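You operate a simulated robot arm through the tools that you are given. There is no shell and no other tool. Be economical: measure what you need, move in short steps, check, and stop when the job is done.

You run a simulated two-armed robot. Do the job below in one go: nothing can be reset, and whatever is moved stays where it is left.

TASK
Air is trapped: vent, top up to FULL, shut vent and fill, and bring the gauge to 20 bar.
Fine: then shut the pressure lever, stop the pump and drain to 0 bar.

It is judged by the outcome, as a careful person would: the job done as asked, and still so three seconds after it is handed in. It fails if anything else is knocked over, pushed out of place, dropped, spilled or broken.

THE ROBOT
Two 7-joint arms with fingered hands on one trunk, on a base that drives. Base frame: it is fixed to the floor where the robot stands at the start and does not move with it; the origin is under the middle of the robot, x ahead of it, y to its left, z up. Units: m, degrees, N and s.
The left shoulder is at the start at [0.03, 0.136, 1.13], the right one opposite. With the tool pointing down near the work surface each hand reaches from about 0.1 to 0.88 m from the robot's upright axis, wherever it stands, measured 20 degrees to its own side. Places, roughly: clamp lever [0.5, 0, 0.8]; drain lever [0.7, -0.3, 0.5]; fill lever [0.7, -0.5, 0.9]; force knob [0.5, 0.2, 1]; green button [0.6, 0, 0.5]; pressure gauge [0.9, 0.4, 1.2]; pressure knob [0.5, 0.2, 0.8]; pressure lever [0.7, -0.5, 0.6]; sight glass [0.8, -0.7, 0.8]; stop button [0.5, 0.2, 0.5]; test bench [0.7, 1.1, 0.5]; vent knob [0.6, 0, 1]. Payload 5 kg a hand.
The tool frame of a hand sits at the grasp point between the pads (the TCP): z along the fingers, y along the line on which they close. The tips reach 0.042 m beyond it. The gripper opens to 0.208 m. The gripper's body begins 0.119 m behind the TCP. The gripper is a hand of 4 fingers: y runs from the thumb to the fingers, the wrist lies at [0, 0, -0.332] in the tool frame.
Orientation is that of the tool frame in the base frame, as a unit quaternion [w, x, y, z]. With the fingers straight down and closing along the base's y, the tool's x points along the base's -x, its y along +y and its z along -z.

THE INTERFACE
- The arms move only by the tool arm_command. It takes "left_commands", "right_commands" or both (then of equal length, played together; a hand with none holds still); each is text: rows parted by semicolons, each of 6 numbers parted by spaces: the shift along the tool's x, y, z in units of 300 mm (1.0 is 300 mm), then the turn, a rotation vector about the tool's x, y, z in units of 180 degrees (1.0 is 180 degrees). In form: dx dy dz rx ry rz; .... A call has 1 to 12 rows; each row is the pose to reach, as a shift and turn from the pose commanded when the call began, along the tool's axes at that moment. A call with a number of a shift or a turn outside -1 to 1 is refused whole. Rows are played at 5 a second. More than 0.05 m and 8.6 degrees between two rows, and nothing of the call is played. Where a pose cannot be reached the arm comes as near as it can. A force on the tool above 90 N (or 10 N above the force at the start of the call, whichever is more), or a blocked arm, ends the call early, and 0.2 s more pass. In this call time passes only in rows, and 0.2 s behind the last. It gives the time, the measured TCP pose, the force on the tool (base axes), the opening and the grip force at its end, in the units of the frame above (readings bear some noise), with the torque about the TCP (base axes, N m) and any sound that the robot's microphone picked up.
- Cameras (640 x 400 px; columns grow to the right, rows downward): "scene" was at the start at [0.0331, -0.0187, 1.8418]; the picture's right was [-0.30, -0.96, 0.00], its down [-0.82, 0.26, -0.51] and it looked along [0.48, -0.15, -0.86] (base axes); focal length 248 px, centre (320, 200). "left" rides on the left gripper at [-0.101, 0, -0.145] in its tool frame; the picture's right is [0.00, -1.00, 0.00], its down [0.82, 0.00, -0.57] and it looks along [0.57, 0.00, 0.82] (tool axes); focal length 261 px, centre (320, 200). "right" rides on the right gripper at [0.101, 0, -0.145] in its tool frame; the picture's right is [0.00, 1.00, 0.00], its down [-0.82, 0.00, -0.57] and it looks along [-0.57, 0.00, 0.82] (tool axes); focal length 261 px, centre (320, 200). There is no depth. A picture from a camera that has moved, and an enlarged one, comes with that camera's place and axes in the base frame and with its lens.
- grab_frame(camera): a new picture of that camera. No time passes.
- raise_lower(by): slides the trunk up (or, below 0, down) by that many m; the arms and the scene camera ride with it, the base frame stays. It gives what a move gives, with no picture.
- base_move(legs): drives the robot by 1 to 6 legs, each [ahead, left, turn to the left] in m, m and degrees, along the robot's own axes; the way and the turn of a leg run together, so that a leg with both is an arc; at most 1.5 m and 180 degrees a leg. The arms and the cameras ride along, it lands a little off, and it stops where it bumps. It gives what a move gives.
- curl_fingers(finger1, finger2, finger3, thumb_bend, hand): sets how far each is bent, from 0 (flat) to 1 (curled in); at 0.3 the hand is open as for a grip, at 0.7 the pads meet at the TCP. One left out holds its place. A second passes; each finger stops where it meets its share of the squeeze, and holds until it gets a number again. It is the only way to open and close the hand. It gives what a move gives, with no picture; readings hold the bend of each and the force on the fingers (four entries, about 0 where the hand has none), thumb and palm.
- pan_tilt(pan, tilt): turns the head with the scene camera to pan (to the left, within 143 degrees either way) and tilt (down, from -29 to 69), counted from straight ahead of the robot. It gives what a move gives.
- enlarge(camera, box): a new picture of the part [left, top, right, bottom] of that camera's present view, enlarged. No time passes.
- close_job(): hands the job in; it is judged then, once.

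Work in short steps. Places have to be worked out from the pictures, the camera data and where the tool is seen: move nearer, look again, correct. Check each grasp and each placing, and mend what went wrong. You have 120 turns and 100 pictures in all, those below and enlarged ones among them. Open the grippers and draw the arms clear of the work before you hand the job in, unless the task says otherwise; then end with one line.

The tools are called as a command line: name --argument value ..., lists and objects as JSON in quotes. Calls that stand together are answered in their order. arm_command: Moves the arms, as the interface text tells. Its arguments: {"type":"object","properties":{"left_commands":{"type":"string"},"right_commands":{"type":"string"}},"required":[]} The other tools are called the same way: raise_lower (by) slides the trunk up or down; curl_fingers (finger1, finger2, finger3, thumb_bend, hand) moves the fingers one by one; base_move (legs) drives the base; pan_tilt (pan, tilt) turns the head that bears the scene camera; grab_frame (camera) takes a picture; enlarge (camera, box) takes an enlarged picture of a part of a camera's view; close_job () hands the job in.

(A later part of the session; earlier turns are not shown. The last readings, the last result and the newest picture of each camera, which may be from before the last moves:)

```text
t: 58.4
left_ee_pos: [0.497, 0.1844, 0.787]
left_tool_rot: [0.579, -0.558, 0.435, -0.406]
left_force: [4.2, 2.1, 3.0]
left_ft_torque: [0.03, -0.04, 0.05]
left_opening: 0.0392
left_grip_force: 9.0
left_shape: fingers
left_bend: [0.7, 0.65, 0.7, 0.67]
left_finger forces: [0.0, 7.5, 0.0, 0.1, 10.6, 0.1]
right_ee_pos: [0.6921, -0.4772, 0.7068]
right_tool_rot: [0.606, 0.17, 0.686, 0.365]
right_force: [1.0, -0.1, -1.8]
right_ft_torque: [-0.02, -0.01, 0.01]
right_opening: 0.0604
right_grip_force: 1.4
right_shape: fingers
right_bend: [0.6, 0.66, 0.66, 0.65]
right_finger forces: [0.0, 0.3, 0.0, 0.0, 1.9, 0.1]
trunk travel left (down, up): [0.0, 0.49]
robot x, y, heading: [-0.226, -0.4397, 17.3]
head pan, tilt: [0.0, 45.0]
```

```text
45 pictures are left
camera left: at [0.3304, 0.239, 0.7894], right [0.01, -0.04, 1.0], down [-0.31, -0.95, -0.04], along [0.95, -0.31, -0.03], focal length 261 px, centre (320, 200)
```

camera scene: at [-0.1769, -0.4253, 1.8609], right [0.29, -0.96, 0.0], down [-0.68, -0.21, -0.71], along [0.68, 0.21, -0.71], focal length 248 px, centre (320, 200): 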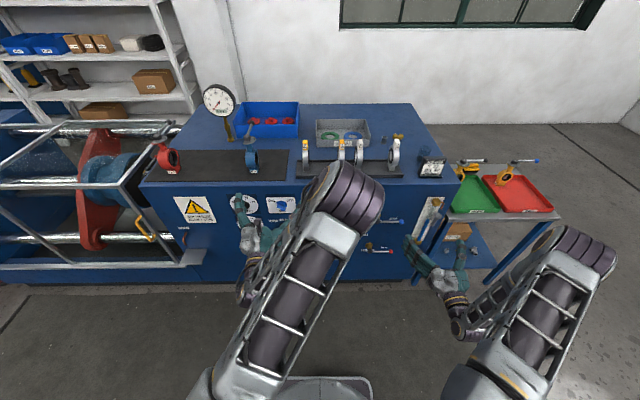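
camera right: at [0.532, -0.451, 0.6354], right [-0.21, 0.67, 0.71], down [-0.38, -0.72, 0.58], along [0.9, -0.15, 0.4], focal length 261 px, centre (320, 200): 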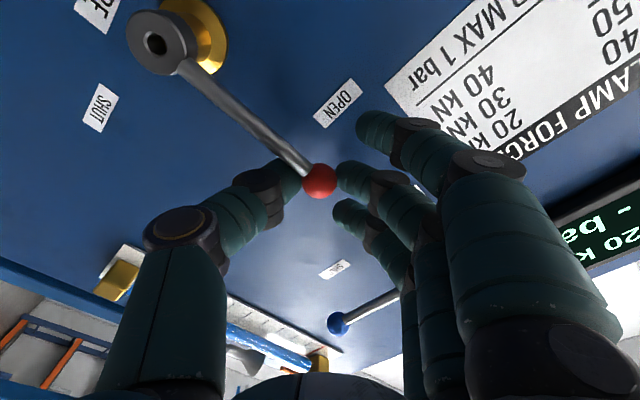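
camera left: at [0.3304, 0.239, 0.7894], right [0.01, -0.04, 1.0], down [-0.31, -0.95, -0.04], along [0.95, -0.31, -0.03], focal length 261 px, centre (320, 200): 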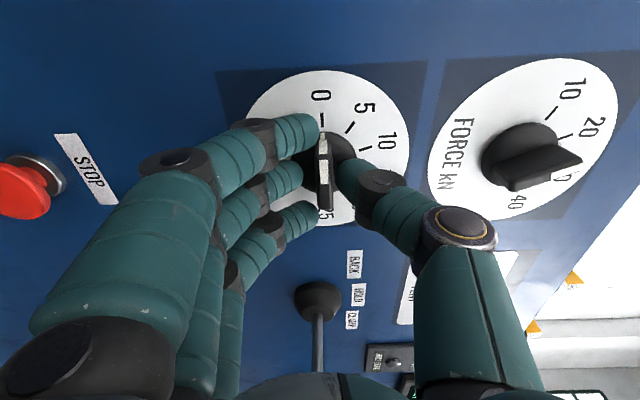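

Gripped. I turn 64° clockwise and read the gauge.

arm_command --left_commands "0 0 0 0 0 .0444; 0 0 0 0 0 .0889; 0 0 0 0 0 .1333; 0 0 0 0 0 .1778; 0 0 0 0 0 .2222; 0 0 0 0 0 .2667; 0 0 0 0 0 .3111; 0 0 0 0 0 .3556"

enlarge --camera "scene" --box '[180, 40, 300, 180]'

grab_frame --camera "left"

```text
t: 60.2
left_ee_pos: [0.4969, 0.1857, 0.7877]
left_tool_rot: [0.706, -0.242, 0.665, -0.037]
left_force: [0.7, -2.3, 2.1]
left_ft_torque: [0.05, 0.01, -0.09]
left_opening: 0.0353
left_grip_force: 4.0
left_shape: fingers
left_bend: [0.7, 0.69, 0.7, 0.69]
left_finger forces: [0.0, 2.9, 0.0, 0.1, 5.8, 0.0]
right_ee_pos: [0.6925, -0.4773, 0.7076]
right_tool_rot: [0.606, 0.17, 0.686, 0.364]
right_force: [0.4, 0.1, -0.8]
right_ft_torque: [-0.02, 0.05, -0.02]
right_opening: 0.0602
right_grip_force: 0.7
right_shape: fingers
right_bend: [0.6, 0.66, 0.66, 0.65]
right_finger forces: [0.0, 0.3, 0.1, 0.0, 2.2, 0.0]
trunk travel left (down, up): [0.0, 0.49]
robot x, y, heading: [-0.2222, -0.4418, 17.1]
head pan, tilt: [0.0, 45.0]
```

```text
2.86 times, centred on (240, 110) of scene
camera zoom: at [-0.1771, -0.4253, 1.7108], right [0.29, -0.96, 0.0], down [-0.68, -0.21, -0.71], along [0.68, 0.21, -0.71], focal length 707 px, centre (549, 457)
```

zoom: 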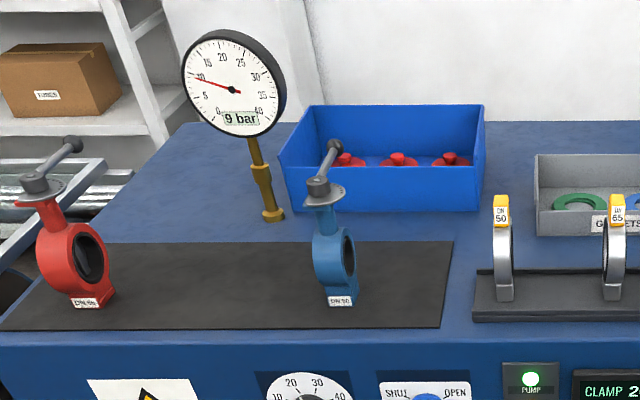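

```text
43 pictures are left
camera left: at [0.3475, 0.1811, 0.8789], right [0.27, -0.88, 0.4], down [-0.45, -0.48, -0.75], along [0.85, 0.02, -0.53], focal length 261 px, centre (320, 200)
```

left: 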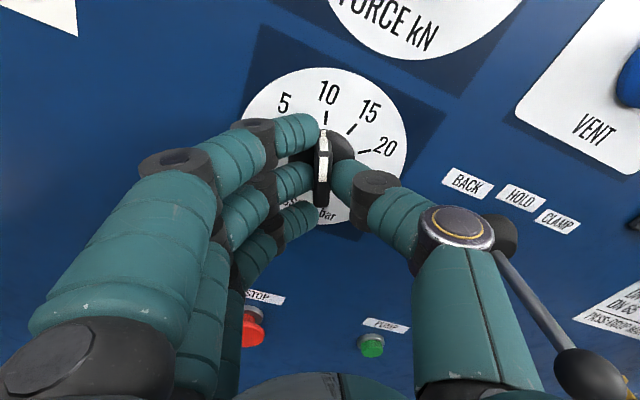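

Gauge is at 9 bar, tracking the dial. I turn another 64° and read again.

arm_command --left_commands "0 0 0 0 0 .0444; 0 0 0 0 0 .0889; 0 0 0 0 0 .1333; 0 0 0 0 0 .1778; 0 0 0 0 0 .2222; 0 0 0 0 0 .2667; 0 0 0 0 0 .3111; 0 0 0 0 0 .3556"

enlarge --camera "scene" --box '[180, 40, 300, 180]'

grab_frame --camera "left"

```text
t: 62.0
left_ee_pos: [0.4962, 0.187, 0.7881]
left_tool_rot: [0.618, 0.147, 0.692, 0.343]
left_force: [-1.3, -3.6, -0.1]
left_ft_torque: [0.01, 0.0, -0.09]
left_opening: 0.0349
left_grip_force: 4.7
left_shape: fingers
left_bend: [0.7, 0.68, 0.7, 0.69]
left_finger forces: [0.3, 3.1, 0.0, 0.0, 5.9, 0.0]
right_ee_pos: [0.6913, -0.4768, 0.7066]
right_tool_rot: [0.606, 0.171, 0.686, 0.365]
right_force: [1.5, -1.0, -1.6]
right_ft_torque: [0.01, 0.05, 0.0]
right_opening: 0.0602
right_grip_force: 1.6
right_shape: fingers
right_bend: [0.6, 0.66, 0.66, 0.66]
right_finger forces: [0.0, 0.3, 0.0, 0.0, 2.2, 0.1]
trunk travel left (down, up): [0.0, 0.49]
robot x, y, heading: [-0.226, -0.443, 17.2]
head pan, tilt: [0.0, 45.0]
```

```text
2.86 times, centred on (240, 110) of scene
camera zoom: at [-0.177, -0.4253, 1.7108], right [0.29, -0.96, 0.0], down [-0.68, -0.21, -0.71], along [0.68, 0.21, -0.71], focal length 707 px, centre (549, 457)
```

zoom: 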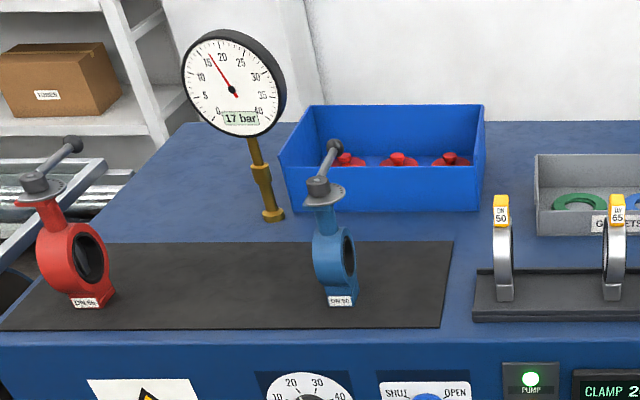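

```text
41 pictures are left
camera left: at [0.3779, 0.0808, 0.8628], right [0.22, -0.72, -0.65], down [-0.7, 0.34, -0.62], along [0.68, 0.6, -0.43], focal length 261 px, centre (320, 200)
```

left: 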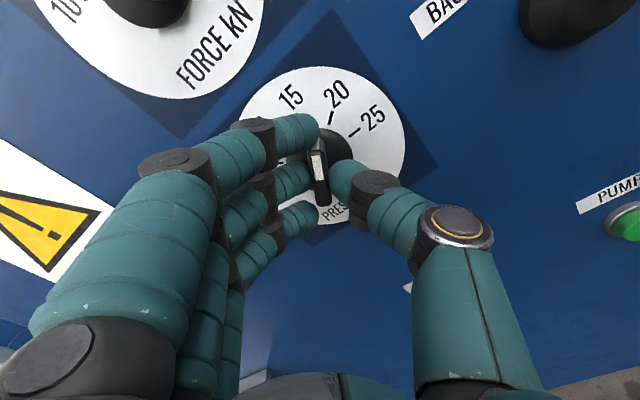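

17 bar. I turn 18° more and read.

arm_command --left_commands "0 0 0 0 0 .0444; 0 0 0 0 0 .0889; 0 0 0 0 0 .1; 0 0 0 0 0 .1; 0 0 0 0 0 .1; 0 0 0 0 0 .1"

enlarge --camera "scene" --box '[180, 40, 300, 180]'

```text
t: 63.4
left_ee_pos: [0.4965, 0.1868, 0.7883]
left_tool_rot: [0.558, 0.253, 0.66, 0.434]
left_force: [0.8, 0.3, 1.9]
left_ft_torque: [0.06, -0.06, -0.01]
left_opening: 0.034
left_grip_force: 4.6
left_shape: fingers
left_bend: [0.7, 0.68, 0.7, 0.69]
left_finger forces: [1.0, 4.2, 0.1, 0.0, 3.1, 0.1]
right_ee_pos: [0.6905, -0.478, 0.7064]
right_tool_rot: [0.606, 0.17, 0.686, 0.365]
right_force: [1.1, -1.4, -1.6]
right_ft_torque: [-0.01, -0.01, -0.01]
right_opening: 0.0602
right_grip_force: 1.0
right_shape: fingers
right_bend: [0.6, 0.66, 0.66, 0.66]
right_finger forces: [0.0, 0.3, 0.0, 0.1, 2.0, 0.1]
trunk travel left (down, up): [0.0, 0.49]
robot x, y, heading: [-0.2223, -0.4433, 17.1]
head pan, tilt: [0.0, 45.0]
```

```text
2.86 times, centred on (240, 110) of scene
camera zoom: at [-0.1768, -0.4251, 1.7108], right [0.29, -0.96, 0.0], down [-0.68, -0.21, -0.71], along [0.68, 0.21, -0.71], focal length 707 px, centre (549, 457)
```

zoom: 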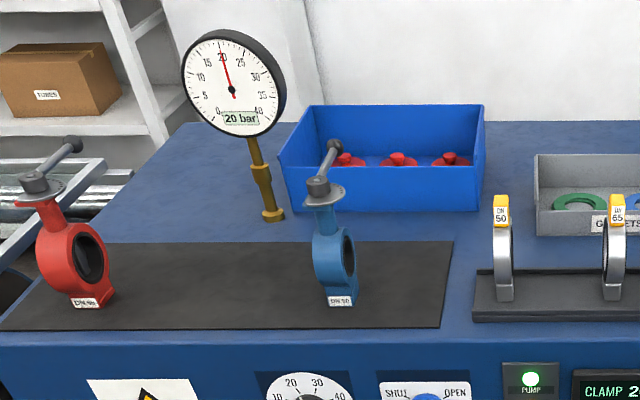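

Gauge reads 20 bar. I release the knob, withdraw the left hand and confirm it holds.

curl_fingers --hand "left" --finger1 0.5 --finger2 0.5 --finger3 0.5 --thumb_bend 0.5

arm_command --left_commands "0 0 -.12 0 0 0; 0 0 -.24 0 0 0; 0 0 -.36 0 0 0"

grab_frame --camera "left"

enlarge --camera "scene" --box '[180, 60, 380, 200]'

```text
t: 64.4
left_ee_pos: [0.4962, 0.1854, 0.7879]
left_tool_rot: [0.557, 0.253, 0.66, 0.435]
left_force: [0.1, -0.4, 0.1]
left_ft_torque: [-0.01, 0.03, 0.02]
left_opening: 0.1198
left_grip_force: 0.1
left_shape: fingers
left_bend: [0.5, 0.5, 0.5, 0.5]
left_finger forces: [0.0, 0.0, 0.1, 0.1, 0.0, 0.0]
right_ee_pos: [0.6916, -0.4777, 0.7073]
right_tool_rot: [0.606, 0.172, 0.686, 0.365]
right_force: [2.1, -1.1, -0.9]
right_ft_torque: [0.0, 0.04, 0.0]
right_opening: 0.0602
right_grip_force: 1.5
right_shape: fingers
right_bend: [0.6, 0.66, 0.66, 0.66]
right_finger forces: [0.1, 0.3, 0.1, 0.0, 2.0, 0.0]
trunk travel left (down, up): [0.0, 0.49]
robot x, y, heading: [-0.2231, -0.4408, 17.1]
head pan, tilt: [0.0, 45.0]
```

```text
t: 65.2
left_ee_pos: [0.3929, 0.1553, 0.7871]
left_tool_rot: [0.558, 0.253, 0.66, 0.434]
left_force: [0.0, -0.3, -0.2]
left_ft_torque: [-0.04, 0.01, 0.04]
left_opening: 0.1199
left_grip_force: 0.0
left_shape: fingers
left_bend: [0.5, 0.5, 0.5, 0.5]
left_finger forces: [0.0, 0.1, 0.1, 0.0, 0.0, 0.0]
right_ee_pos: [0.6924, -0.4768, 0.7068]
right_tool_rot: [0.606, 0.171, 0.686, 0.364]
right_force: [0.0, -1.2, -0.4]
right_ft_torque: [-0.05, 0.01, -0.04]
right_opening: 0.0601
right_grip_force: 1.0
right_shape: fingers
right_bend: [0.6, 0.66, 0.66, 0.65]
right_finger forces: [0.0, 0.5, 0.0, 0.0, 1.7, 0.1]
trunk travel left (down, up): [0.0, 0.49]
robot x, y, heading: [-0.2236, -0.4401, 17.1]
head pan, tilt: [0.0, 45.0]
```

```text
39 pictures are left
camera left: at [0.2807, 0.0297, 0.8387], right [0.15, -0.5, -0.85], down [-0.75, 0.5, -0.43], along [0.64, 0.71, -0.3], focal length 261 px, centre (320, 200)
```

left: 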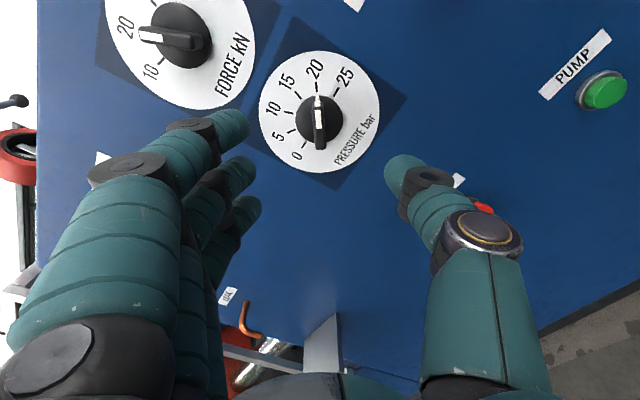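

```text
2.86 times, centred on (280, 130) of scene
camera zoom: at [-0.1768, -0.4248, 1.7109], right [0.29, -0.96, 0.0], down [-0.68, -0.21, -0.71], along [0.68, 0.21, -0.71], focal length 707 px, centre (434, 400)
```

zoom: 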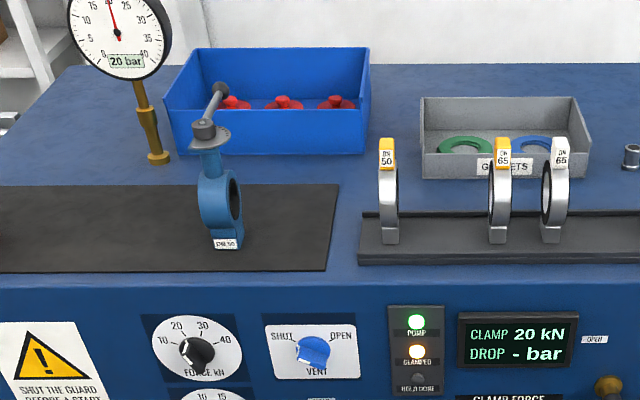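

Pressure holds at 20 bar. I shut the pressure lever with the right hand by retracing the arc down.

arm_command --right_commands "-.0526 -.0641 0 0 0 0; -.0918 -.1373 0 0 0 0; -.1159 -.2167 0 0 0 0; -.124 -.2993 0 0 0 0; -.1159 -.3819 0 0 0 0; -.0918 -.4613 0 0 0 0; -.0526 -.5345 0 0 0 0; 0 -.5986 0 0 0 0; 0 -.5986 0 0 0 0"

grab_frame --camera "right"

enlarge --camera "scene" --box '[180, 60, 380, 200]'

```text
t: 66.6
left_ee_pos: [0.3953, 0.1518, 0.7861]
left_tool_rot: [0.558, 0.254, 0.66, 0.434]
left_force: [0.2, 0.8, -0.6]
left_ft_torque: [0.03, -0.06, 0.01]
left_opening: 0.1199
left_grip_force: 0.1
left_shape: fingers
left_bend: [0.5, 0.5, 0.5, 0.5]
left_finger forces: [0.0, 0.0, 0.1, 0.1, 0.0, 0.0]
right_ee_pos: [0.7383, -0.6122, 0.6428]
right_tool_rot: [0.62, 0.175, 0.677, 0.356]
right_force: [2.6, -11.0, 4.5]
right_ft_torque: [0.25, -0.01, -0.2]
right_opening: 0.0606
right_grip_force: 6.8
right_shape: fingers
right_bend: [0.59, 0.69, 0.66, 0.66]
right_finger forces: [2.0, 11.9, 0.0, 0.0, 0.0, 0.1]
trunk travel left (down, up): [0.0, 0.49]
robot x, y, heading: [-0.2268, -0.4443, 16.8]
head pan, tilt: [0.0, 45.0]
stopped in row 7 (right hand): the force on the tool passed its limit at 92 N (the readings are from after the stop); the commanded pose is now the measured one
```

```text
37 pictures are left
camera right: at [0.5797, -0.5804, 0.5676], right [-0.2, 0.68, 0.7], down [-0.41, -0.71, 0.57], along [0.89, -0.17, 0.43], focal length 261 px, centre (320, 200)
```

right: 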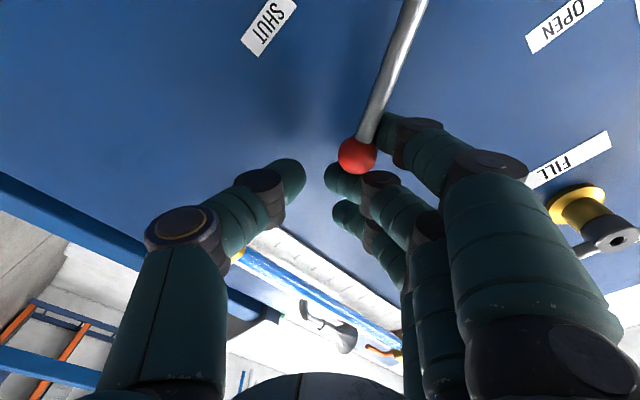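

```text
2.86 times, centred on (280, 130) of scene
camera zoom: at [-0.1762, -0.4257, 1.71], right [0.29, -0.96, 0.0], down [-0.68, -0.21, -0.71], along [0.68, 0.2, -0.71], focal length 707 px, centre (434, 400)
```

zoom: 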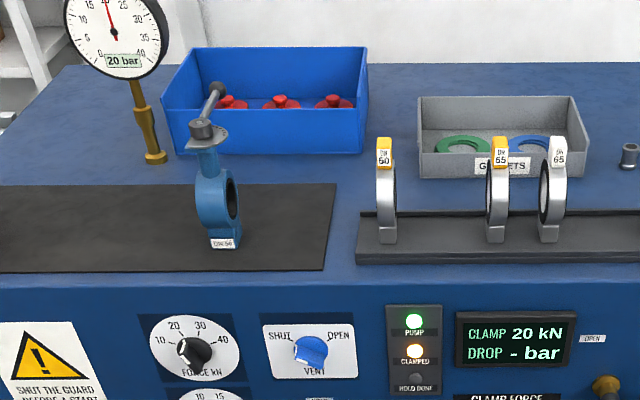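

The right hand stopped with the lever at about 30° because a force spike pushed the hand rightward. I look for what blocked it.

pan_tilt --pan -12 --tilt 50

grab_frame --camera "scene"

enlarge --camera "scene" --box '[320, 100, 520, 300]'

```text
t: 67.4
left_ee_pos: [0.3943, 0.1517, 0.7879]
left_tool_rot: [0.558, 0.254, 0.66, 0.434]
left_force: [0.3, 0.6, 0.3]
left_ft_torque: [-0.02, 0.01, 0.02]
left_opening: 0.1201
left_grip_force: 0.1
left_shape: fingers
left_bend: [0.5, 0.5, 0.5, 0.5]
left_finger forces: [0.1, 0.0, 0.0, 0.0, 0.0, 0.1]
right_ee_pos: [0.7371, -0.6101, 0.6434]
right_tool_rot: [0.62, 0.175, 0.676, 0.357]
right_force: [6.8, -16.2, 11.5]
right_ft_torque: [0.57, -0.09, -0.47]
right_opening: 0.0611
right_grip_force: 11.1
right_shape: fingers
right_bend: [0.59, 0.69, 0.66, 0.66]
right_finger forces: [1.9, 20.7, 0.1, 0.0, 0.0, 0.0]
trunk travel left (down, up): [0.0, 0.49]
robot x, y, heading: [-0.2279, -0.4409, 17.0]
head pan, tilt: [-12.0, 50.0]
```

```text
35 pictures are left
camera scene: at [-0.1781, -0.444, 1.704], right [0.09, -1.0, 0.0], down [-0.76, -0.07, -0.64], along [0.64, 0.06, -0.77], focal length 248 px, centre (320, 200)
```

scene: 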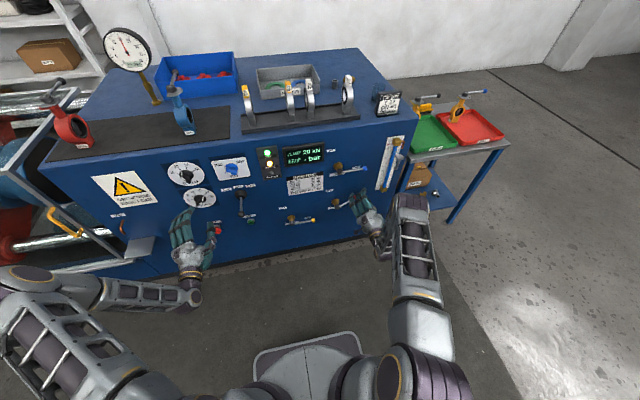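

```text
2.00 times, centred on (420, 200) of scene
camera zoom: at [-0.1781, -0.444, 1.704], right [0.09, -1.0, 0.0], down [-0.76, -0.07, -0.64], along [0.64, 0.06, -0.77], focal length 495 px, centre (120, 200)
```

zoom: 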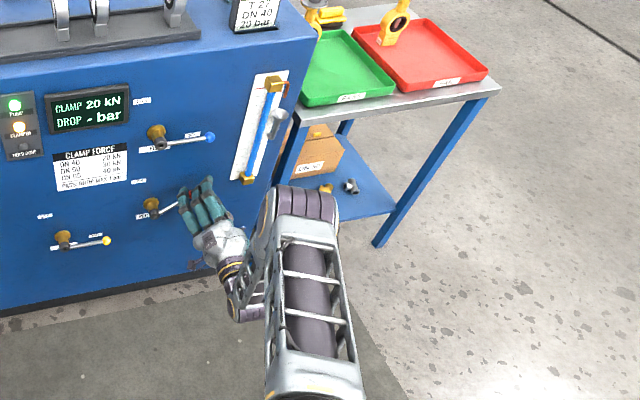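

There was no arm collision. The middle finger slipped to the outer side of the ball and jammed radially. I ease outward, open, withdraw 0.1 m and look to regrip.

arm_command --right_commands "-.04 -.01 0 0 0 0"

curl_fingers --hand "right" --finger1 0.5 --finger2 0.5 --finger3 0.5 --thumb_bend 0.5

arm_command --right_commands "0 0 -.12 0 0 0; 0 0 -.24 0 0 0; 0 0 -.34 0 0 0"

grab_frame --camera "right"

```text
t: 67.8
left_ee_pos: [0.3932, 0.1537, 0.787]
left_tool_rot: [0.558, 0.252, 0.66, 0.435]
left_force: [-0.2, 0.0, -0.3]
left_ft_torque: [0.01, -0.03, -0.05]
left_opening: 0.1198
left_grip_force: 0.1
left_shape: fingers
left_bend: [0.5, 0.5, 0.5, 0.5]
left_finger forces: [0.0, 0.0, 0.0, 0.0, 0.0, 0.0]
right_ee_pos: [0.7375, -0.6148, 0.6459]
right_tool_rot: [0.616, 0.173, 0.679, 0.36]
right_force: [0.6, 3.5, -0.7]
right_ft_torque: [-0.06, 0.06, -0.13]
right_opening: 0.0613
right_grip_force: 1.3
right_shape: fingers
right_bend: [0.59, 0.66, 0.66, 0.66]
right_finger forces: [2.3, 0.0, 0.1, 0.1, 0.0, 0.1]
trunk travel left (down, up): [0.0, 0.49]
robot x, y, heading: [-0.2202, -0.4426, 16.8]
head pan, tilt: [-12.0, 50.0]
```

```text
t: 68.8
left_ee_pos: [0.3944, 0.1523, 0.7883]
left_tool_rot: [0.558, 0.253, 0.66, 0.435]
left_force: [-0.3, 0.7, 0.2]
left_ft_torque: [-0.03, 0.01, 0.0]
left_opening: 0.1199
left_grip_force: 0.1
left_shape: fingers
left_bend: [0.5, 0.5, 0.5, 0.5]
left_finger forces: [0.0, 0.0, 0.0, 0.0, 0.0, 0.1]
right_ee_pos: [0.739, -0.6198, 0.6493]
right_tool_rot: [0.619, 0.176, 0.677, 0.357]
right_force: [-0.1, -1.0, 0.0]
right_ft_torque: [0.0, 0.0, -0.02]
right_opening: 0.1199
right_grip_force: 0.1
right_shape: fingers
right_bend: [0.5, 0.5, 0.5, 0.5]
right_finger forces: [0.1, 0.0, 0.1, 0.0, 0.0, 0.0]
trunk travel left (down, up): [0.0, 0.49]
robot x, y, heading: [-0.2266, -0.4414, 16.9]
head pan, tilt: [-12.0, 50.0]
```

```text
t: 69.6
left_ee_pos: [0.3936, 0.1528, 0.7868]
left_tool_rot: [0.558, 0.253, 0.66, 0.434]
left_force: [-0.4, -0.6, 0.0]
left_ft_torque: [0.01, 0.01, -0.01]
left_opening: 0.1199
left_grip_force: 0.1
left_shape: fingers
left_bend: [0.5, 0.5, 0.5, 0.5]
left_finger forces: [0.1, 0.0, 0.0, 0.0, 0.0, 0.0]
right_ee_pos: [0.6408, -0.6467, 0.6475]
right_tool_rot: [0.619, 0.175, 0.677, 0.357]
right_force: [-0.9, -0.6, -0.1]
right_ft_torque: [-0.01, 0.04, -0.02]
right_opening: 0.1197
right_grip_force: 0.1
right_shape: fingers
right_bend: [0.5, 0.5, 0.5, 0.5]
right_finger forces: [0.0, 0.0, 0.0, 0.0, 0.1, 0.1]
trunk travel left (down, up): [0.0, 0.49]
robot x, y, heading: [-0.2267, -0.4414, 16.9]
head pan, tilt: [-12.0, 50.0]
```

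```text
33 pictures are left
camera right: at [0.4843, -0.6166, 0.573], right [-0.21, 0.68, 0.7], down [-0.41, -0.71, 0.57], along [0.89, -0.17, 0.42], focal length 261 px, centre (320, 200)
```

right: 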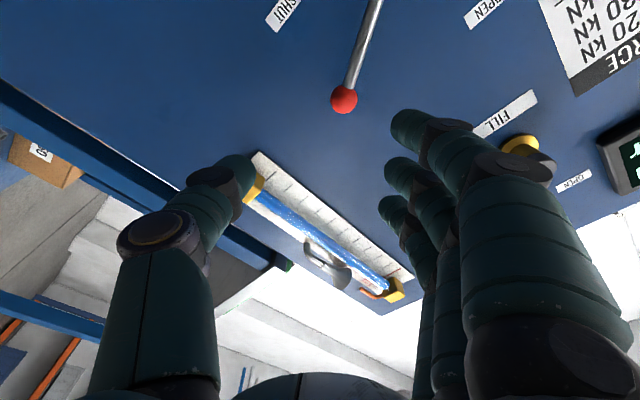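

Ball is at s 0.771, z 0.641 (lever about 28° from SHUT). I regrip with the hand 18 mm inboard of the ball so the fingers bear on the arm and can't slip off the end.

arm_command --right_commands ".085 .0475 0 0 0 0; .17 .095 0 0 0 0; .17 .095 .12 0 0 0; .17 .095 .24 0 0 0; .17 .095 .335 0 0 0"

curl_fingers --hand "right" --finger1 0.64 --finger2 0.66 --finger3 0.66 --thumb_bend 0.62

grab_frame --camera "right"

```text
t: 70.8
left_ee_pos: [0.3954, 0.1532, 0.7871]
left_tool_rot: [0.558, 0.253, 0.66, 0.434]
left_force: [-0.2, 0.0, 0.0]
left_ft_torque: [0.0, -0.02, 0.01]
left_opening: 0.1201
left_grip_force: 0.0
left_shape: fingers
left_bend: [0.5, 0.5, 0.5, 0.5]
left_finger forces: [0.0, 0.1, 0.0, 0.0, 0.0, 0.0]
right_ee_pos: [0.7222, -0.5652, 0.6322]
right_tool_rot: [0.619, 0.175, 0.678, 0.357]
right_force: [-0.5, -0.1, -0.4]
right_ft_torque: [-0.01, -0.05, 0.01]
right_opening: 0.12
right_grip_force: 0.1
right_shape: fingers
right_bend: [0.5, 0.5, 0.5, 0.5]
right_finger forces: [0.1, 0.1, 0.0, 0.0, 0.0, 0.1]
trunk travel left (down, up): [0.0, 0.49]
robot x, y, heading: [-0.2269, -0.4408, 16.9]
head pan, tilt: [-12.0, 50.0]
```

```text
t: 71.8
left_ee_pos: [0.3937, 0.1516, 0.788]
left_tool_rot: [0.558, 0.253, 0.66, 0.436]
left_force: [-0.2, 0.4, -0.1]
left_ft_torque: [0.02, 0.01, 0.0]
left_opening: 0.1199
left_grip_force: 0.0
left_shape: fingers
left_bend: [0.5, 0.5, 0.5, 0.5]
left_finger forces: [0.0, 0.0, 0.1, 0.0, 0.0, 0.0]
right_ee_pos: [0.7226, -0.5651, 0.6316]
right_tool_rot: [0.619, 0.174, 0.677, 0.358]
right_force: [-0.4, -0.6, -0.7]
right_ft_torque: [0.01, -0.01, -0.01]
right_opening: 0.0583
right_grip_force: 0.0
right_shape: fingers
right_bend: [0.64, 0.66, 0.66, 0.62]
right_finger forces: [0.0, 0.1, 0.0, 0.0, 0.1, 0.1]
trunk travel left (down, up): [0.0, 0.49]
robot x, y, heading: [-0.2233, -0.4411, 16.7]
head pan, tilt: [-12.0, 50.0]
```

```text
32 pictures are left
camera right: at [0.5646, -0.5351, 0.5565], right [-0.21, 0.68, 0.7], down [-0.41, -0.71, 0.57], along [0.89, -0.17, 0.42], focal length 261 px, centre (320, 200)
```

right: 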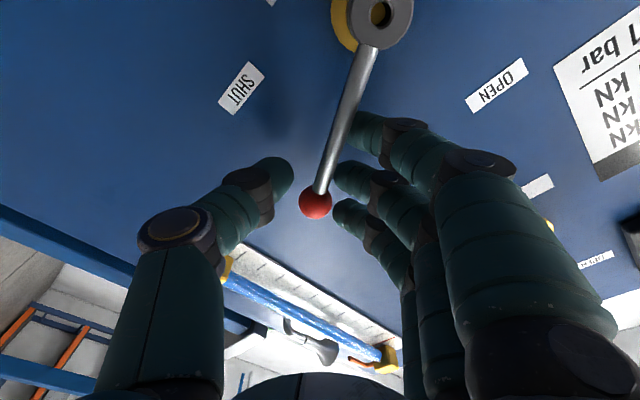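

Fingers lie along the upper side of the arm, inboard of the ball. I push down along the arc to SHUT.

arm_command --right_commands ".019 -.048 0 0 0 0; .05 -.102 0 0 0 0; .09 -.149 0 0 0 0; .108 -.168 0 0 0 0; .125 -.184 0 0 0 0; .125 -.184 0 0 0 0"

grab_frame --camera "right"

```text
t: 73.2
left_ee_pos: [0.3934, 0.1507, 0.7901]
left_tool_rot: [0.559, 0.254, 0.658, 0.435]
left_force: [0.7, -0.2, -0.5]
left_ft_torque: [0.0, -0.01, 0.02]
left_opening: 0.1203
left_grip_force: 0.0
left_shape: fingers
left_bend: [0.5, 0.5, 0.5, 0.5]
left_finger forces: [0.0, 0.0, 0.1, 0.0, 0.0, 0.0]
right_ee_pos: [0.7306, -0.5851, 0.579]
right_tool_rot: [0.626, 0.175, 0.67, 0.359]
right_force: [5.7, -32.9, 57.7]
right_ft_torque: [4.21, 0.07, -0.47]
right_opening: 0.079
right_grip_force: 26.0
right_shape: fingers
right_bend: [0.54, 0.66, 0.66, 0.62]
right_finger forces: [52.4, 0.0, 0.1, 0.0, 0.0, 0.0]
trunk travel left (down, up): [0.0, 0.49]
robot x, y, heading: [-0.2276, -0.4441, 16.8]
head pan, tilt: [-12.0, 50.0]
```

```text
31 pictures are left
camera right: at [0.5744, -0.5526, 0.5002], right [-0.22, 0.68, 0.7], down [-0.42, -0.71, 0.56], along [0.88, -0.18, 0.44], focal length 261 px, centre (320, 200)
```

right: 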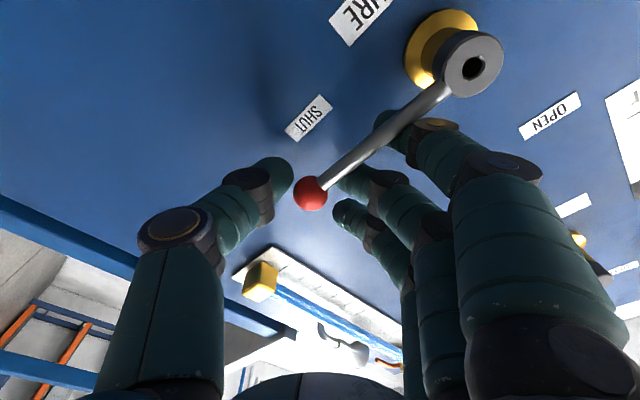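

Ball is back at z≈0.579, so the lever is at SHUT against its stop. I relax, open and withdraw, then check the lever and gauge.

arm_command --right_commands "-.015 .015 0 0 0 0"

curl_fingers --hand "right" --finger1 0.5 --finger2 0.5 --finger3 0.5 --thumb_bend 0.5

arm_command --right_commands "0 0 -.12 0 0 0; 0 0 -.24 0 0 0; 0 0 -.36 0 0 0"

enlarge --camera "scene" --box '[90, 20, 410, 230]'

grab_frame --camera "right"

```text
t: 73.6
left_ee_pos: [0.3916, 0.1533, 0.7904]
left_tool_rot: [0.559, 0.254, 0.659, 0.434]
left_force: [-0.5, -1.0, 0.7]
left_ft_torque: [0.04, -0.01, -0.05]
left_opening: 0.1199
left_grip_force: 0.1
left_shape: fingers
left_bend: [0.5, 0.5, 0.5, 0.5]
left_finger forces: [0.0, 0.1, 0.0, 0.0, 0.0, 0.0]
right_ee_pos: [0.7292, -0.5815, 0.5811]
right_tool_rot: [0.624, 0.172, 0.672, 0.358]
right_force: [8.0, -27.4, 45.4]
right_ft_torque: [3.18, 0.01, -0.59]
right_opening: 0.075
right_grip_force: 20.9
right_shape: fingers
right_bend: [0.56, 0.66, 0.66, 0.62]
right_finger forces: [42.1, 0.0, 0.0, 0.0, 0.2, 0.0]
trunk travel left (down, up): [0.0, 0.49]
robot x, y, heading: [-0.2256, -0.4428, 16.9]
head pan, tilt: [-12.0, 50.0]
```

```text
t: 74.6
left_ee_pos: [0.3961, 0.1527, 0.7891]
left_tool_rot: [0.558, 0.253, 0.66, 0.435]
left_force: [-1.0, -0.5, 1.0]
left_ft_torque: [0.01, -0.03, 0.02]
left_opening: 0.1199
left_grip_force: 0.0
left_shape: fingers
left_bend: [0.5, 0.5, 0.5, 0.5]
left_finger forces: [0.0, 0.0, 0.0, 0.1, 0.1, 0.0]
right_ee_pos: [0.7265, -0.5779, 0.5708]
right_tool_rot: [0.618, 0.174, 0.678, 0.358]
right_force: [0.0, 1.6, 1.4]
right_ft_torque: [0.12, 0.0, 0.03]
right_opening: 0.1237
right_grip_force: 0.4
right_shape: fingers
right_bend: [0.49, 0.5, 0.5, 0.5]
right_finger forces: [1.7, 0.1, 0.1, 0.0, 0.1, 0.0]
trunk travel left (down, up): [0.0, 0.49]
robot x, y, heading: [-0.2211, -0.4437, 16.8]
head pan, tilt: [-12.0, 50.0]
```

```text
t: 75.4
left_ee_pos: [0.3949, 0.1533, 0.7886]
left_tool_rot: [0.558, 0.253, 0.66, 0.435]
left_force: [-0.7, -0.6, -0.3]
left_ft_torque: [-0.03, -0.01, 0.03]
left_opening: 0.1198
left_grip_force: 0.1
left_shape: fingers
left_bend: [0.5, 0.5, 0.5, 0.5]
left_finger forces: [0.0, 0.1, 0.0, 0.0, 0.0, 0.0]
right_ee_pos: [0.6234, -0.6029, 0.5696]
right_tool_rot: [0.619, 0.175, 0.677, 0.357]
right_force: [0.3, 0.0, 0.1]
right_ft_torque: [-0.01, 0.06, -0.01]
right_opening: 0.1207
right_grip_force: 0.1
right_shape: fingers
right_bend: [0.5, 0.5, 0.5, 0.5]
right_finger forces: [0.1, 0.0, 0.0, 0.1, 0.0, 0.1]
trunk travel left (down, up): [0.0, 0.49]
robot x, y, heading: [-0.227, -0.441, 16.9]
head pan, tilt: [-12.0, 50.0]
```

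```text
1.90 times, centred on (250, 125) of scene
camera zoom: at [-0.1775, -0.4432, 1.7039], right [0.09, -1.0, 0.0], down [-0.76, -0.07, -0.64], along [0.64, 0.05, -0.77], focal length 471 px, centre (453, 343)
```

zoom: 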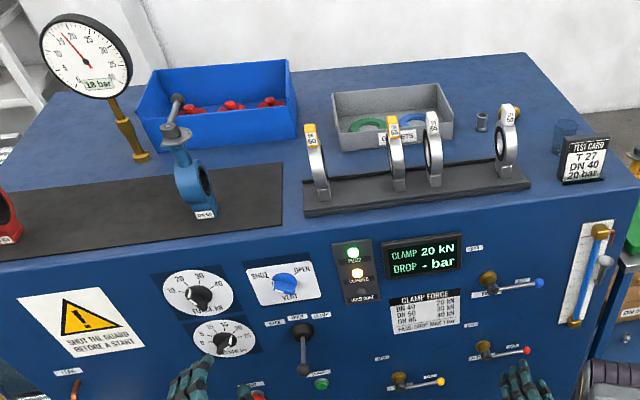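

```text
29 pictures are left
camera right: at [0.4645, -0.5731, 0.4953], right [-0.21, 0.68, 0.7], down [-0.41, -0.71, 0.57], along [0.89, -0.17, 0.42], focal length 261 px, centre (320, 200)
```

right: 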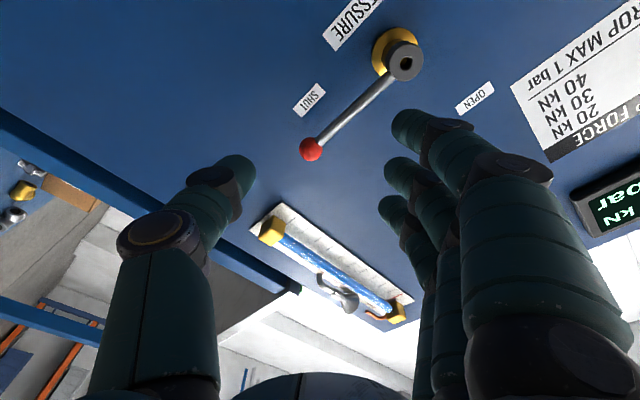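

Pressure lever is at SHUT. The gauge shows 18 bar, which is the valve leaking down under hold, not my lever. Next is the stop button (s -0.029, z 0.541): the left hand forms the poke and descends.

curl_fingers --hand "left" --finger1 0.95 --finger2 0.7 --finger3 0.95 --thumb_bend 0.7

arm_command --left_commands "0 0 -.1 0 0 -.04; .06 -.092 -.13 0 0 -.08; .12 -.185 -.13 0 0 -.12; .18 -.277 -.13 0 0 -.16; .24 -.369 -.13 0 0 -.2; .3 -.461 -.13 0 0 -.24; .36 -.554 -.13 0 0 -.28; .42 -.646 -.13 0 0 -.317; .45 -.692 -.05 0 0 -.317"

grab_frame --camera "left"

```text
t: 76.4
left_ee_pos: [0.3942, 0.1526, 0.7877]
left_tool_rot: [0.558, 0.254, 0.66, 0.435]
left_force: [0.9, -0.2, 0.4]
left_ft_torque: [-0.02, 0.04, -0.02]
left_opening: 0.0588
left_grip_force: 0.0
left_shape: fingers
left_bend: [0.95, 0.7, 0.95, 0.7]
left_finger forces: [0.0, 0.0, 0.0, 0.0, 0.0, 0.0]
right_ee_pos: [0.6222, -0.6027, 0.5694]
right_tool_rot: [0.619, 0.176, 0.677, 0.357]
right_force: [-0.1, -0.4, 0.3]
right_ft_torque: [0.0, -0.01, -0.03]
right_opening: 0.1208
right_grip_force: 0.0
right_shape: fingers
right_bend: [0.5, 0.5, 0.5, 0.5]
right_finger forces: [0.1, 0.0, 0.0, 0.0, 0.0, 0.1]
trunk travel left (down, up): [0.0, 0.49]
robot x, y, heading: [-0.2236, -0.4414, 16.8]
head pan, tilt: [-12.0, 50.0]
```

```text
t: 78.4
left_ee_pos: [0.377, 0.1554, 0.5381]
left_tool_rot: [0.698, -0.093, 0.701, 0.115]
left_force: [-1.1, 0.5, -0.3]
left_ft_torque: [0.01, -0.01, -0.03]
left_opening: 0.059
left_grip_force: 0.1
left_shape: fingers
left_bend: [0.95, 0.7, 0.95, 0.7]
left_finger forces: [0.0, 0.1, 0.1, 0.0, 0.0, 0.1]
right_ee_pos: [0.6226, -0.6034, 0.5699]
right_tool_rot: [0.619, 0.174, 0.677, 0.358]
right_force: [-0.1, -0.1, 0.1]
right_ft_torque: [0.01, 0.0, -0.02]
right_opening: 0.1209
right_grip_force: 0.0
right_shape: fingers
right_bend: [0.5, 0.5, 0.5, 0.5]
right_finger forces: [0.0, 0.0, 0.0, 0.0, 0.0, 0.1]
trunk travel left (down, up): [0.0, 0.49]
robot x, y, heading: [-0.2252, -0.4458, 16.9]
head pan, tilt: [-12.0, 50.0]
```

```text
28 pictures are left
camera left: at [0.24, 0.1111, 0.6368], right [0.29, -0.96, -0.03], down [-0.55, -0.15, -0.82], along [0.78, 0.25, -0.57], focal length 261 px, centre (320, 200)
```

left: 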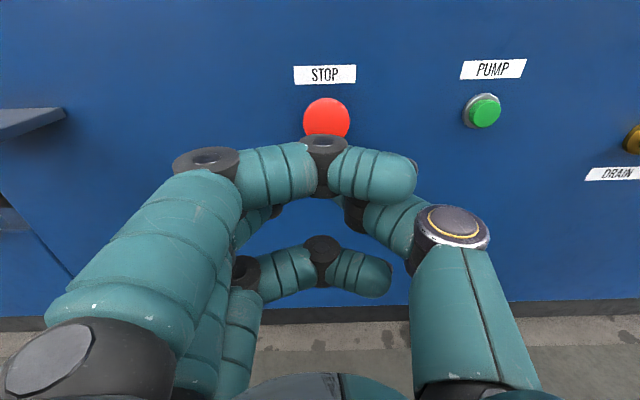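

Stop button is nearly on axis, 8 mm high and 6 mm right. I correct and advance to press.

arm_command --left_commands "-.02 -.02 .12 0 0 0; -.02 -.02 .24 0 0 0; -.02 -.02 .3 0 0 0; -.02 -.02 .33 0 0 0; -.02 -.02 .36 0 0 0"

enlarge --camera "scene" --box '[90, 20, 410, 230]'

```text
t: 79.6
left_ee_pos: [0.4821, 0.1812, 0.5437]
left_tool_rot: [0.698, -0.092, 0.701, 0.114]
left_force: [-4.9, -2.4, 1.0]
left_ft_torque: [0.02, -0.04, -0.12]
left_opening: 0.0589
left_grip_force: 2.4
left_shape: fingers
left_bend: [0.95, 0.7, 0.95, 0.7]
left_finger forces: [0.1, 1.0, 0.0, 0.0, 4.5, 0.0]
right_ee_pos: [0.6219, -0.6043, 0.5708]
right_tool_rot: [0.619, 0.175, 0.677, 0.358]
right_force: [0.2, -0.5, -0.1]
right_ft_torque: [0.01, 0.01, 0.01]
right_opening: 0.1207
right_grip_force: 0.1
right_shape: fingers
right_bend: [0.5, 0.5, 0.5, 0.5]
right_finger forces: [0.0, 0.0, 0.0, 0.0, 0.0, 0.0]
trunk travel left (down, up): [0.0, 0.49]
robot x, y, heading: [-0.2241, -0.4437, 16.7]
head pan, tilt: [-12.0, 50.0]
heard: click
```

```text
1.90 times, centred on (250, 125) of scene
camera zoom: at [-0.1779, -0.4434, 1.704], right [0.09, -1.0, 0.0], down [-0.76, -0.07, -0.64], along [0.64, 0.05, -0.77], focal length 471 px, centre (453, 343)
```

zoom: 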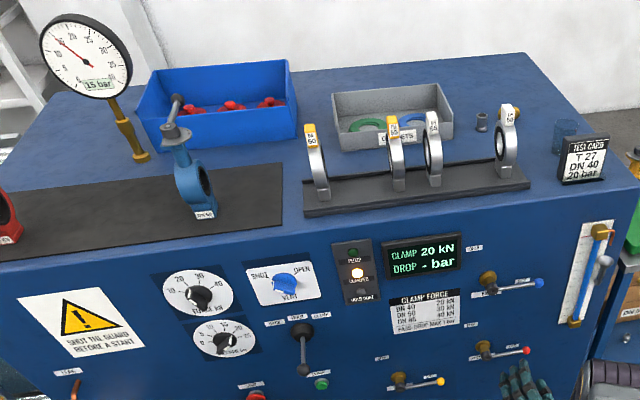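

Pump lamp is off. Gauge is at 15 bar and still leaking. I draw the left hand back and bring the right hand to the yellow drain ball (s≈0.514, z≈0.497).

arm_command --left_commands "0 0 -.1 0 0 0; 0 0 -.2 0 0 0; 0 0 -.3 0 0 0; 0 0 -.4 0 0 0; 0 0 -.45 0 0 0; 0 0 -.45 0 0 0" --right_commands ".125 .068 0 0 0 0; .25 .136 0 0 0 0; .375 .204 0 0 0 0; .5 .272 0 0 0 0; .625 .34 0 0 0 0; .752 .408 0 0 0 0"

grab_frame --camera "right"

```text
t: 81.0
left_ee_pos: [0.3525, 0.1427, 0.5441]
left_tool_rot: [0.698, -0.092, 0.701, 0.115]
left_force: [-0.3, 0.8, -0.2]
left_ft_torque: [-0.03, 0.02, 0.0]
left_opening: 0.0586
left_grip_force: 0.1
left_shape: fingers
left_bend: [0.95, 0.7, 0.95, 0.7]
left_finger forces: [0.0, 0.0, 0.0, 0.0, 0.0, 0.0]
right_ee_pos: [0.5581, -0.3694, 0.5011]
right_tool_rot: [0.619, 0.175, 0.677, 0.357]
right_force: [0.4, -0.4, 0.1]
right_ft_torque: [-0.04, 0.04, 0.08]
right_opening: 0.1205
right_grip_force: 0.1
right_shape: fingers
right_bend: [0.5, 0.5, 0.5, 0.5]
right_finger forces: [0.0, 0.0, 0.1, 0.0, 0.1, 0.1]
trunk travel left (down, up): [0.0, 0.49]
robot x, y, heading: [-0.2264, -0.4426, 17.0]
head pan, tilt: [-12.0, 50.0]
```

```text
26 pictures are left
camera right: at [0.4008, -0.3391, 0.4255], right [-0.21, 0.68, 0.7], down [-0.41, -0.71, 0.57], along [0.89, -0.17, 0.42], focal length 261 px, centre (320, 200)
```

right: 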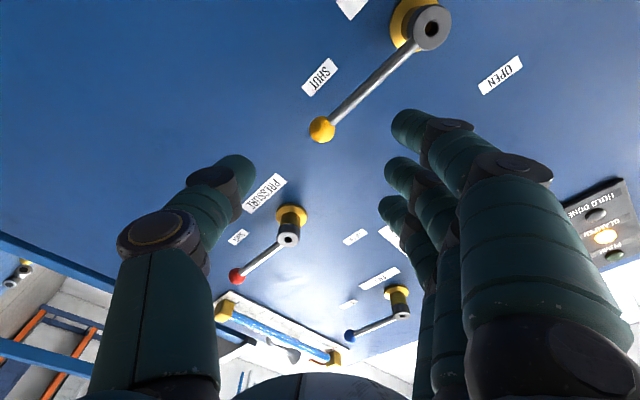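

Yellow ball is on axis. I advance, cage it, and lift to OPEN.

arm_command --right_commands "0 0 .11 0 0 0; 0 0 .22 0 0 0; 0 0 .32 0 0 0"

curl_fingers --hand "right" --finger1 0.6 --finger2 0.66 --finger3 0.66 --thumb_bend 0.66

grab_frame --camera "right"

```text
t: 81.8
left_ee_pos: [0.3532, 0.1429, 0.5443]
left_tool_rot: [0.698, -0.092, 0.701, 0.115]
left_force: [-0.9, 0.1, -0.2]
left_ft_torque: [0.01, 0.03, 0.01]
left_opening: 0.0585
left_grip_force: 0.0
left_shape: fingers
left_bend: [0.95, 0.7, 0.95, 0.7]
left_finger forces: [0.0, 0.0, 0.1, 0.0, 0.1, 0.0]
right_ee_pos: [0.6513, -0.3439, 0.4979]
right_tool_rot: [0.619, 0.175, 0.677, 0.357]
right_force: [0.6, -0.2, 0.1]
right_ft_torque: [0.02, -0.05, -0.03]
right_opening: 0.1203
right_grip_force: 0.0
right_shape: fingers
right_bend: [0.5, 0.5, 0.5, 0.5]
right_finger forces: [0.0, 0.0, 0.0, 0.0, 0.1, 0.0]
trunk travel left (down, up): [0.0, 0.49]
robot x, y, heading: [-0.2262, -0.4425, 16.8]
head pan, tilt: [-12.0, 50.0]
```

```text
t: 82.8
left_ee_pos: [0.3529, 0.1439, 0.5454]
left_tool_rot: [0.698, -0.092, 0.701, 0.115]
left_force: [0.1, -0.3, -0.4]
left_ft_torque: [0.01, 0.02, -0.02]
left_opening: 0.0586
left_grip_force: 0.0
left_shape: fingers
left_bend: [0.95, 0.7, 0.95, 0.7]
left_finger forces: [0.0, 0.0, 0.0, 0.1, 0.0, 0.1]
right_ee_pos: [0.652, -0.3451, 0.5001]
right_tool_rot: [0.619, 0.175, 0.677, 0.358]
right_force: [4.5, 8.0, 11.7]
right_ft_torque: [0.65, -0.01, -0.2]
right_opening: 0.0704
right_grip_force: 6.3
right_shape: fingers
right_bend: [0.55, 0.65, 0.66, 0.66]
right_finger forces: [10.5, 2.2, 0.1, 0.1, 0.1, 0.1]
trunk travel left (down, up): [0.0, 0.49]
robot x, y, heading: [-0.2239, -0.4466, 16.9]
head pan, tilt: [-12.0, 50.0]
```

```text
25 pictures are left
camera right: at [0.4943, -0.314, 0.4253], right [-0.21, 0.68, 0.7], down [-0.41, -0.71, 0.57], along [0.89, -0.17, 0.43], focal length 261 px, centre (320, 200)
```

right: 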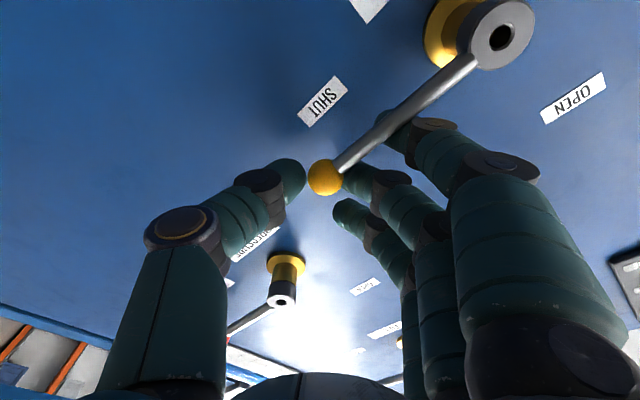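

Caged as with the others. I lift along the arc.

arm_command --right_commands "-.0526 .0641 0 0 0 0; -.0918 .1373 0 0 0 0; -.1159 .2167 0 0 0 0; -.124 .2993 0 0 0 0; -.1159 .3819 0 0 0 0; -.0918 .4613 0 0 0 0; -.0526 .5345 0 0 0 0; 0 .5986 0 0 0 0"

grab_frame --camera "right"

enlarge --camera "scene" --box '[90, 20, 410, 230]'

```text
t: 84.6
left_ee_pos: [0.3533, 0.144, 0.5451]
left_tool_rot: [0.698, -0.093, 0.701, 0.115]
left_force: [0.8, -0.3, -0.6]
left_ft_torque: [-0.01, 0.02, 0.0]
left_opening: 0.0588
left_grip_force: 0.0
left_shape: fingers
left_bend: [0.95, 0.7, 0.95, 0.7]
left_finger forces: [0.0, 0.0, 0.1, 0.0, 0.0, 0.0]
right_ee_pos: [0.6149, -0.2211, 0.6218]
right_tool_rot: [0.619, 0.174, 0.677, 0.357]
right_force: [-0.1, -1.4, -0.4]
right_ft_torque: [0.04, -0.04, 0.02]
right_opening: 0.0587
right_grip_force: 0.2
right_shape: fingers
right_bend: [0.6, 0.66, 0.66, 0.66]
right_finger forces: [0.0, 0.0, 0.1, 0.1, 0.1, 0.1]
trunk travel left (down, up): [0.0, 0.49]
robot x, y, heading: [-0.2252, -0.4412, 16.7]
head pan, tilt: [-12.0, 50.0]
```

```text
24 pictures are left
camera right: at [0.4571, -0.1907, 0.5475], right [-0.2, 0.68, 0.7], down [-0.41, -0.71, 0.57], along [0.89, -0.17, 0.42], focal length 261 px, centre (320, 200)
```

right: 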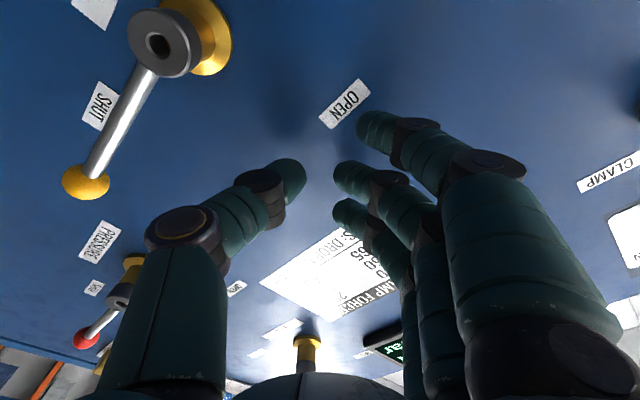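

```text
1.90 times, centred on (250, 125) of scene
camera zoom: at [-0.1775, -0.443, 1.7039], right [0.09, -1.0, 0.0], down [-0.76, -0.07, -0.64], along [0.64, 0.05, -0.77], focal length 471 px, centre (453, 343)
```

zoom: 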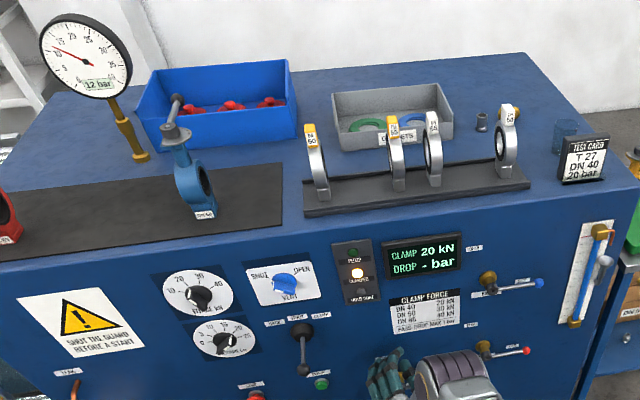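

The lever slipped out of the cage and stayed at SHUT. I back off, then regrip 12 mm inboard of the ball and about 11 mm deeper.

curl_fingers --hand "right" --finger1 0.5 --finger2 0.5 --finger3 0.5 --thumb_bend 0.5

arm_command --right_commands "0 0 -.16 0 0 0; 0 0 -.32 0 0 0; .007 -.142 -.333 0 0 0; .014 -.285 -.333 0 0 0; .021 -.428 -.333 0 0 0; .028 -.57 -.333 0 0 0; .028 -.57 -.2 0 0 0; .028 -.57 -.07 0 0 0; .028 -.57 .037 0 0 0"

grab_frame --camera "right"

```text
t: 85.6
left_ee_pos: [0.3517, 0.1435, 0.545]
left_tool_rot: [0.698, -0.092, 0.701, 0.114]
left_force: [-0.3, 0.0, -0.2]
left_ft_torque: [-0.01, 0.0, 0.0]
left_opening: 0.0585
left_grip_force: 0.1
left_shape: fingers
left_bend: [0.95, 0.7, 0.95, 0.7]
left_finger forces: [0.1, 0.1, 0.0, 0.0, 0.0, 0.0]
right_ee_pos: [0.6143, -0.2203, 0.6216]
right_tool_rot: [0.618, 0.175, 0.677, 0.358]
right_force: [0.1, 0.3, -1.3]
right_ft_torque: [-0.01, 0.02, -0.02]
right_opening: 0.1197
right_grip_force: 0.1
right_shape: fingers
right_bend: [0.5, 0.5, 0.5, 0.5]
right_finger forces: [0.1, 0.0, 0.0, 0.1, 0.0, 0.1]
trunk travel left (down, up): [0.0, 0.49]
robot x, y, heading: [-0.2243, -0.4387, 17.0]
head pan, tilt: [-12.0, 50.0]
```

```text
t: 87.6
left_ee_pos: [0.3524, 0.1437, 0.5446]
left_tool_rot: [0.698, -0.093, 0.701, 0.114]
left_force: [0.6, -0.4, -0.7]
left_ft_torque: [-0.02, -0.01, 0.01]
left_opening: 0.0588
left_grip_force: 0.0
left_shape: fingers
left_bend: [0.95, 0.7, 0.95, 0.7]
left_finger forces: [0.0, 0.0, 0.0, 0.0, 0.0, 0.0]
right_ee_pos: [0.6602, -0.3302, 0.4966]
right_tool_rot: [0.618, 0.174, 0.678, 0.358]
right_force: [-1.7, 0.2, -0.4]
right_ft_torque: [0.04, -0.09, 0.0]
right_opening: 0.1211
right_grip_force: 0.1
right_shape: fingers
right_bend: [0.5, 0.5, 0.5, 0.5]
right_finger forces: [0.0, 0.1, 0.0, 0.0, 0.0, 0.0]
trunk travel left (down, up): [0.0, 0.49]
robot x, y, heading: [-0.2252, -0.4416, 17.0]
head pan, tilt: [-12.0, 50.0]
```

```text
22 pictures are left
camera right: at [0.5027, -0.299, 0.4215], right [-0.2, 0.68, 0.7], down [-0.41, -0.71, 0.57], along [0.89, -0.17, 0.42], focal length 261 px, centre (320, 200)
```

right: 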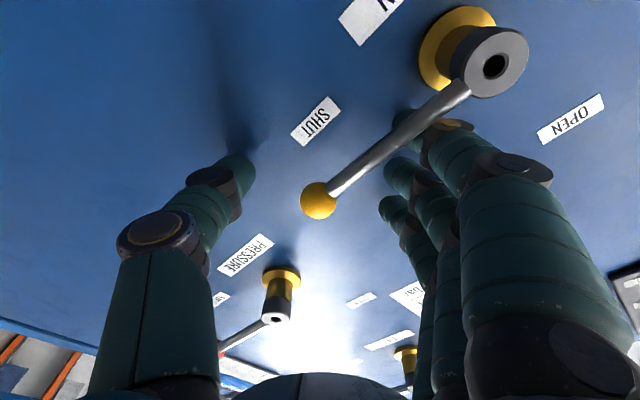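

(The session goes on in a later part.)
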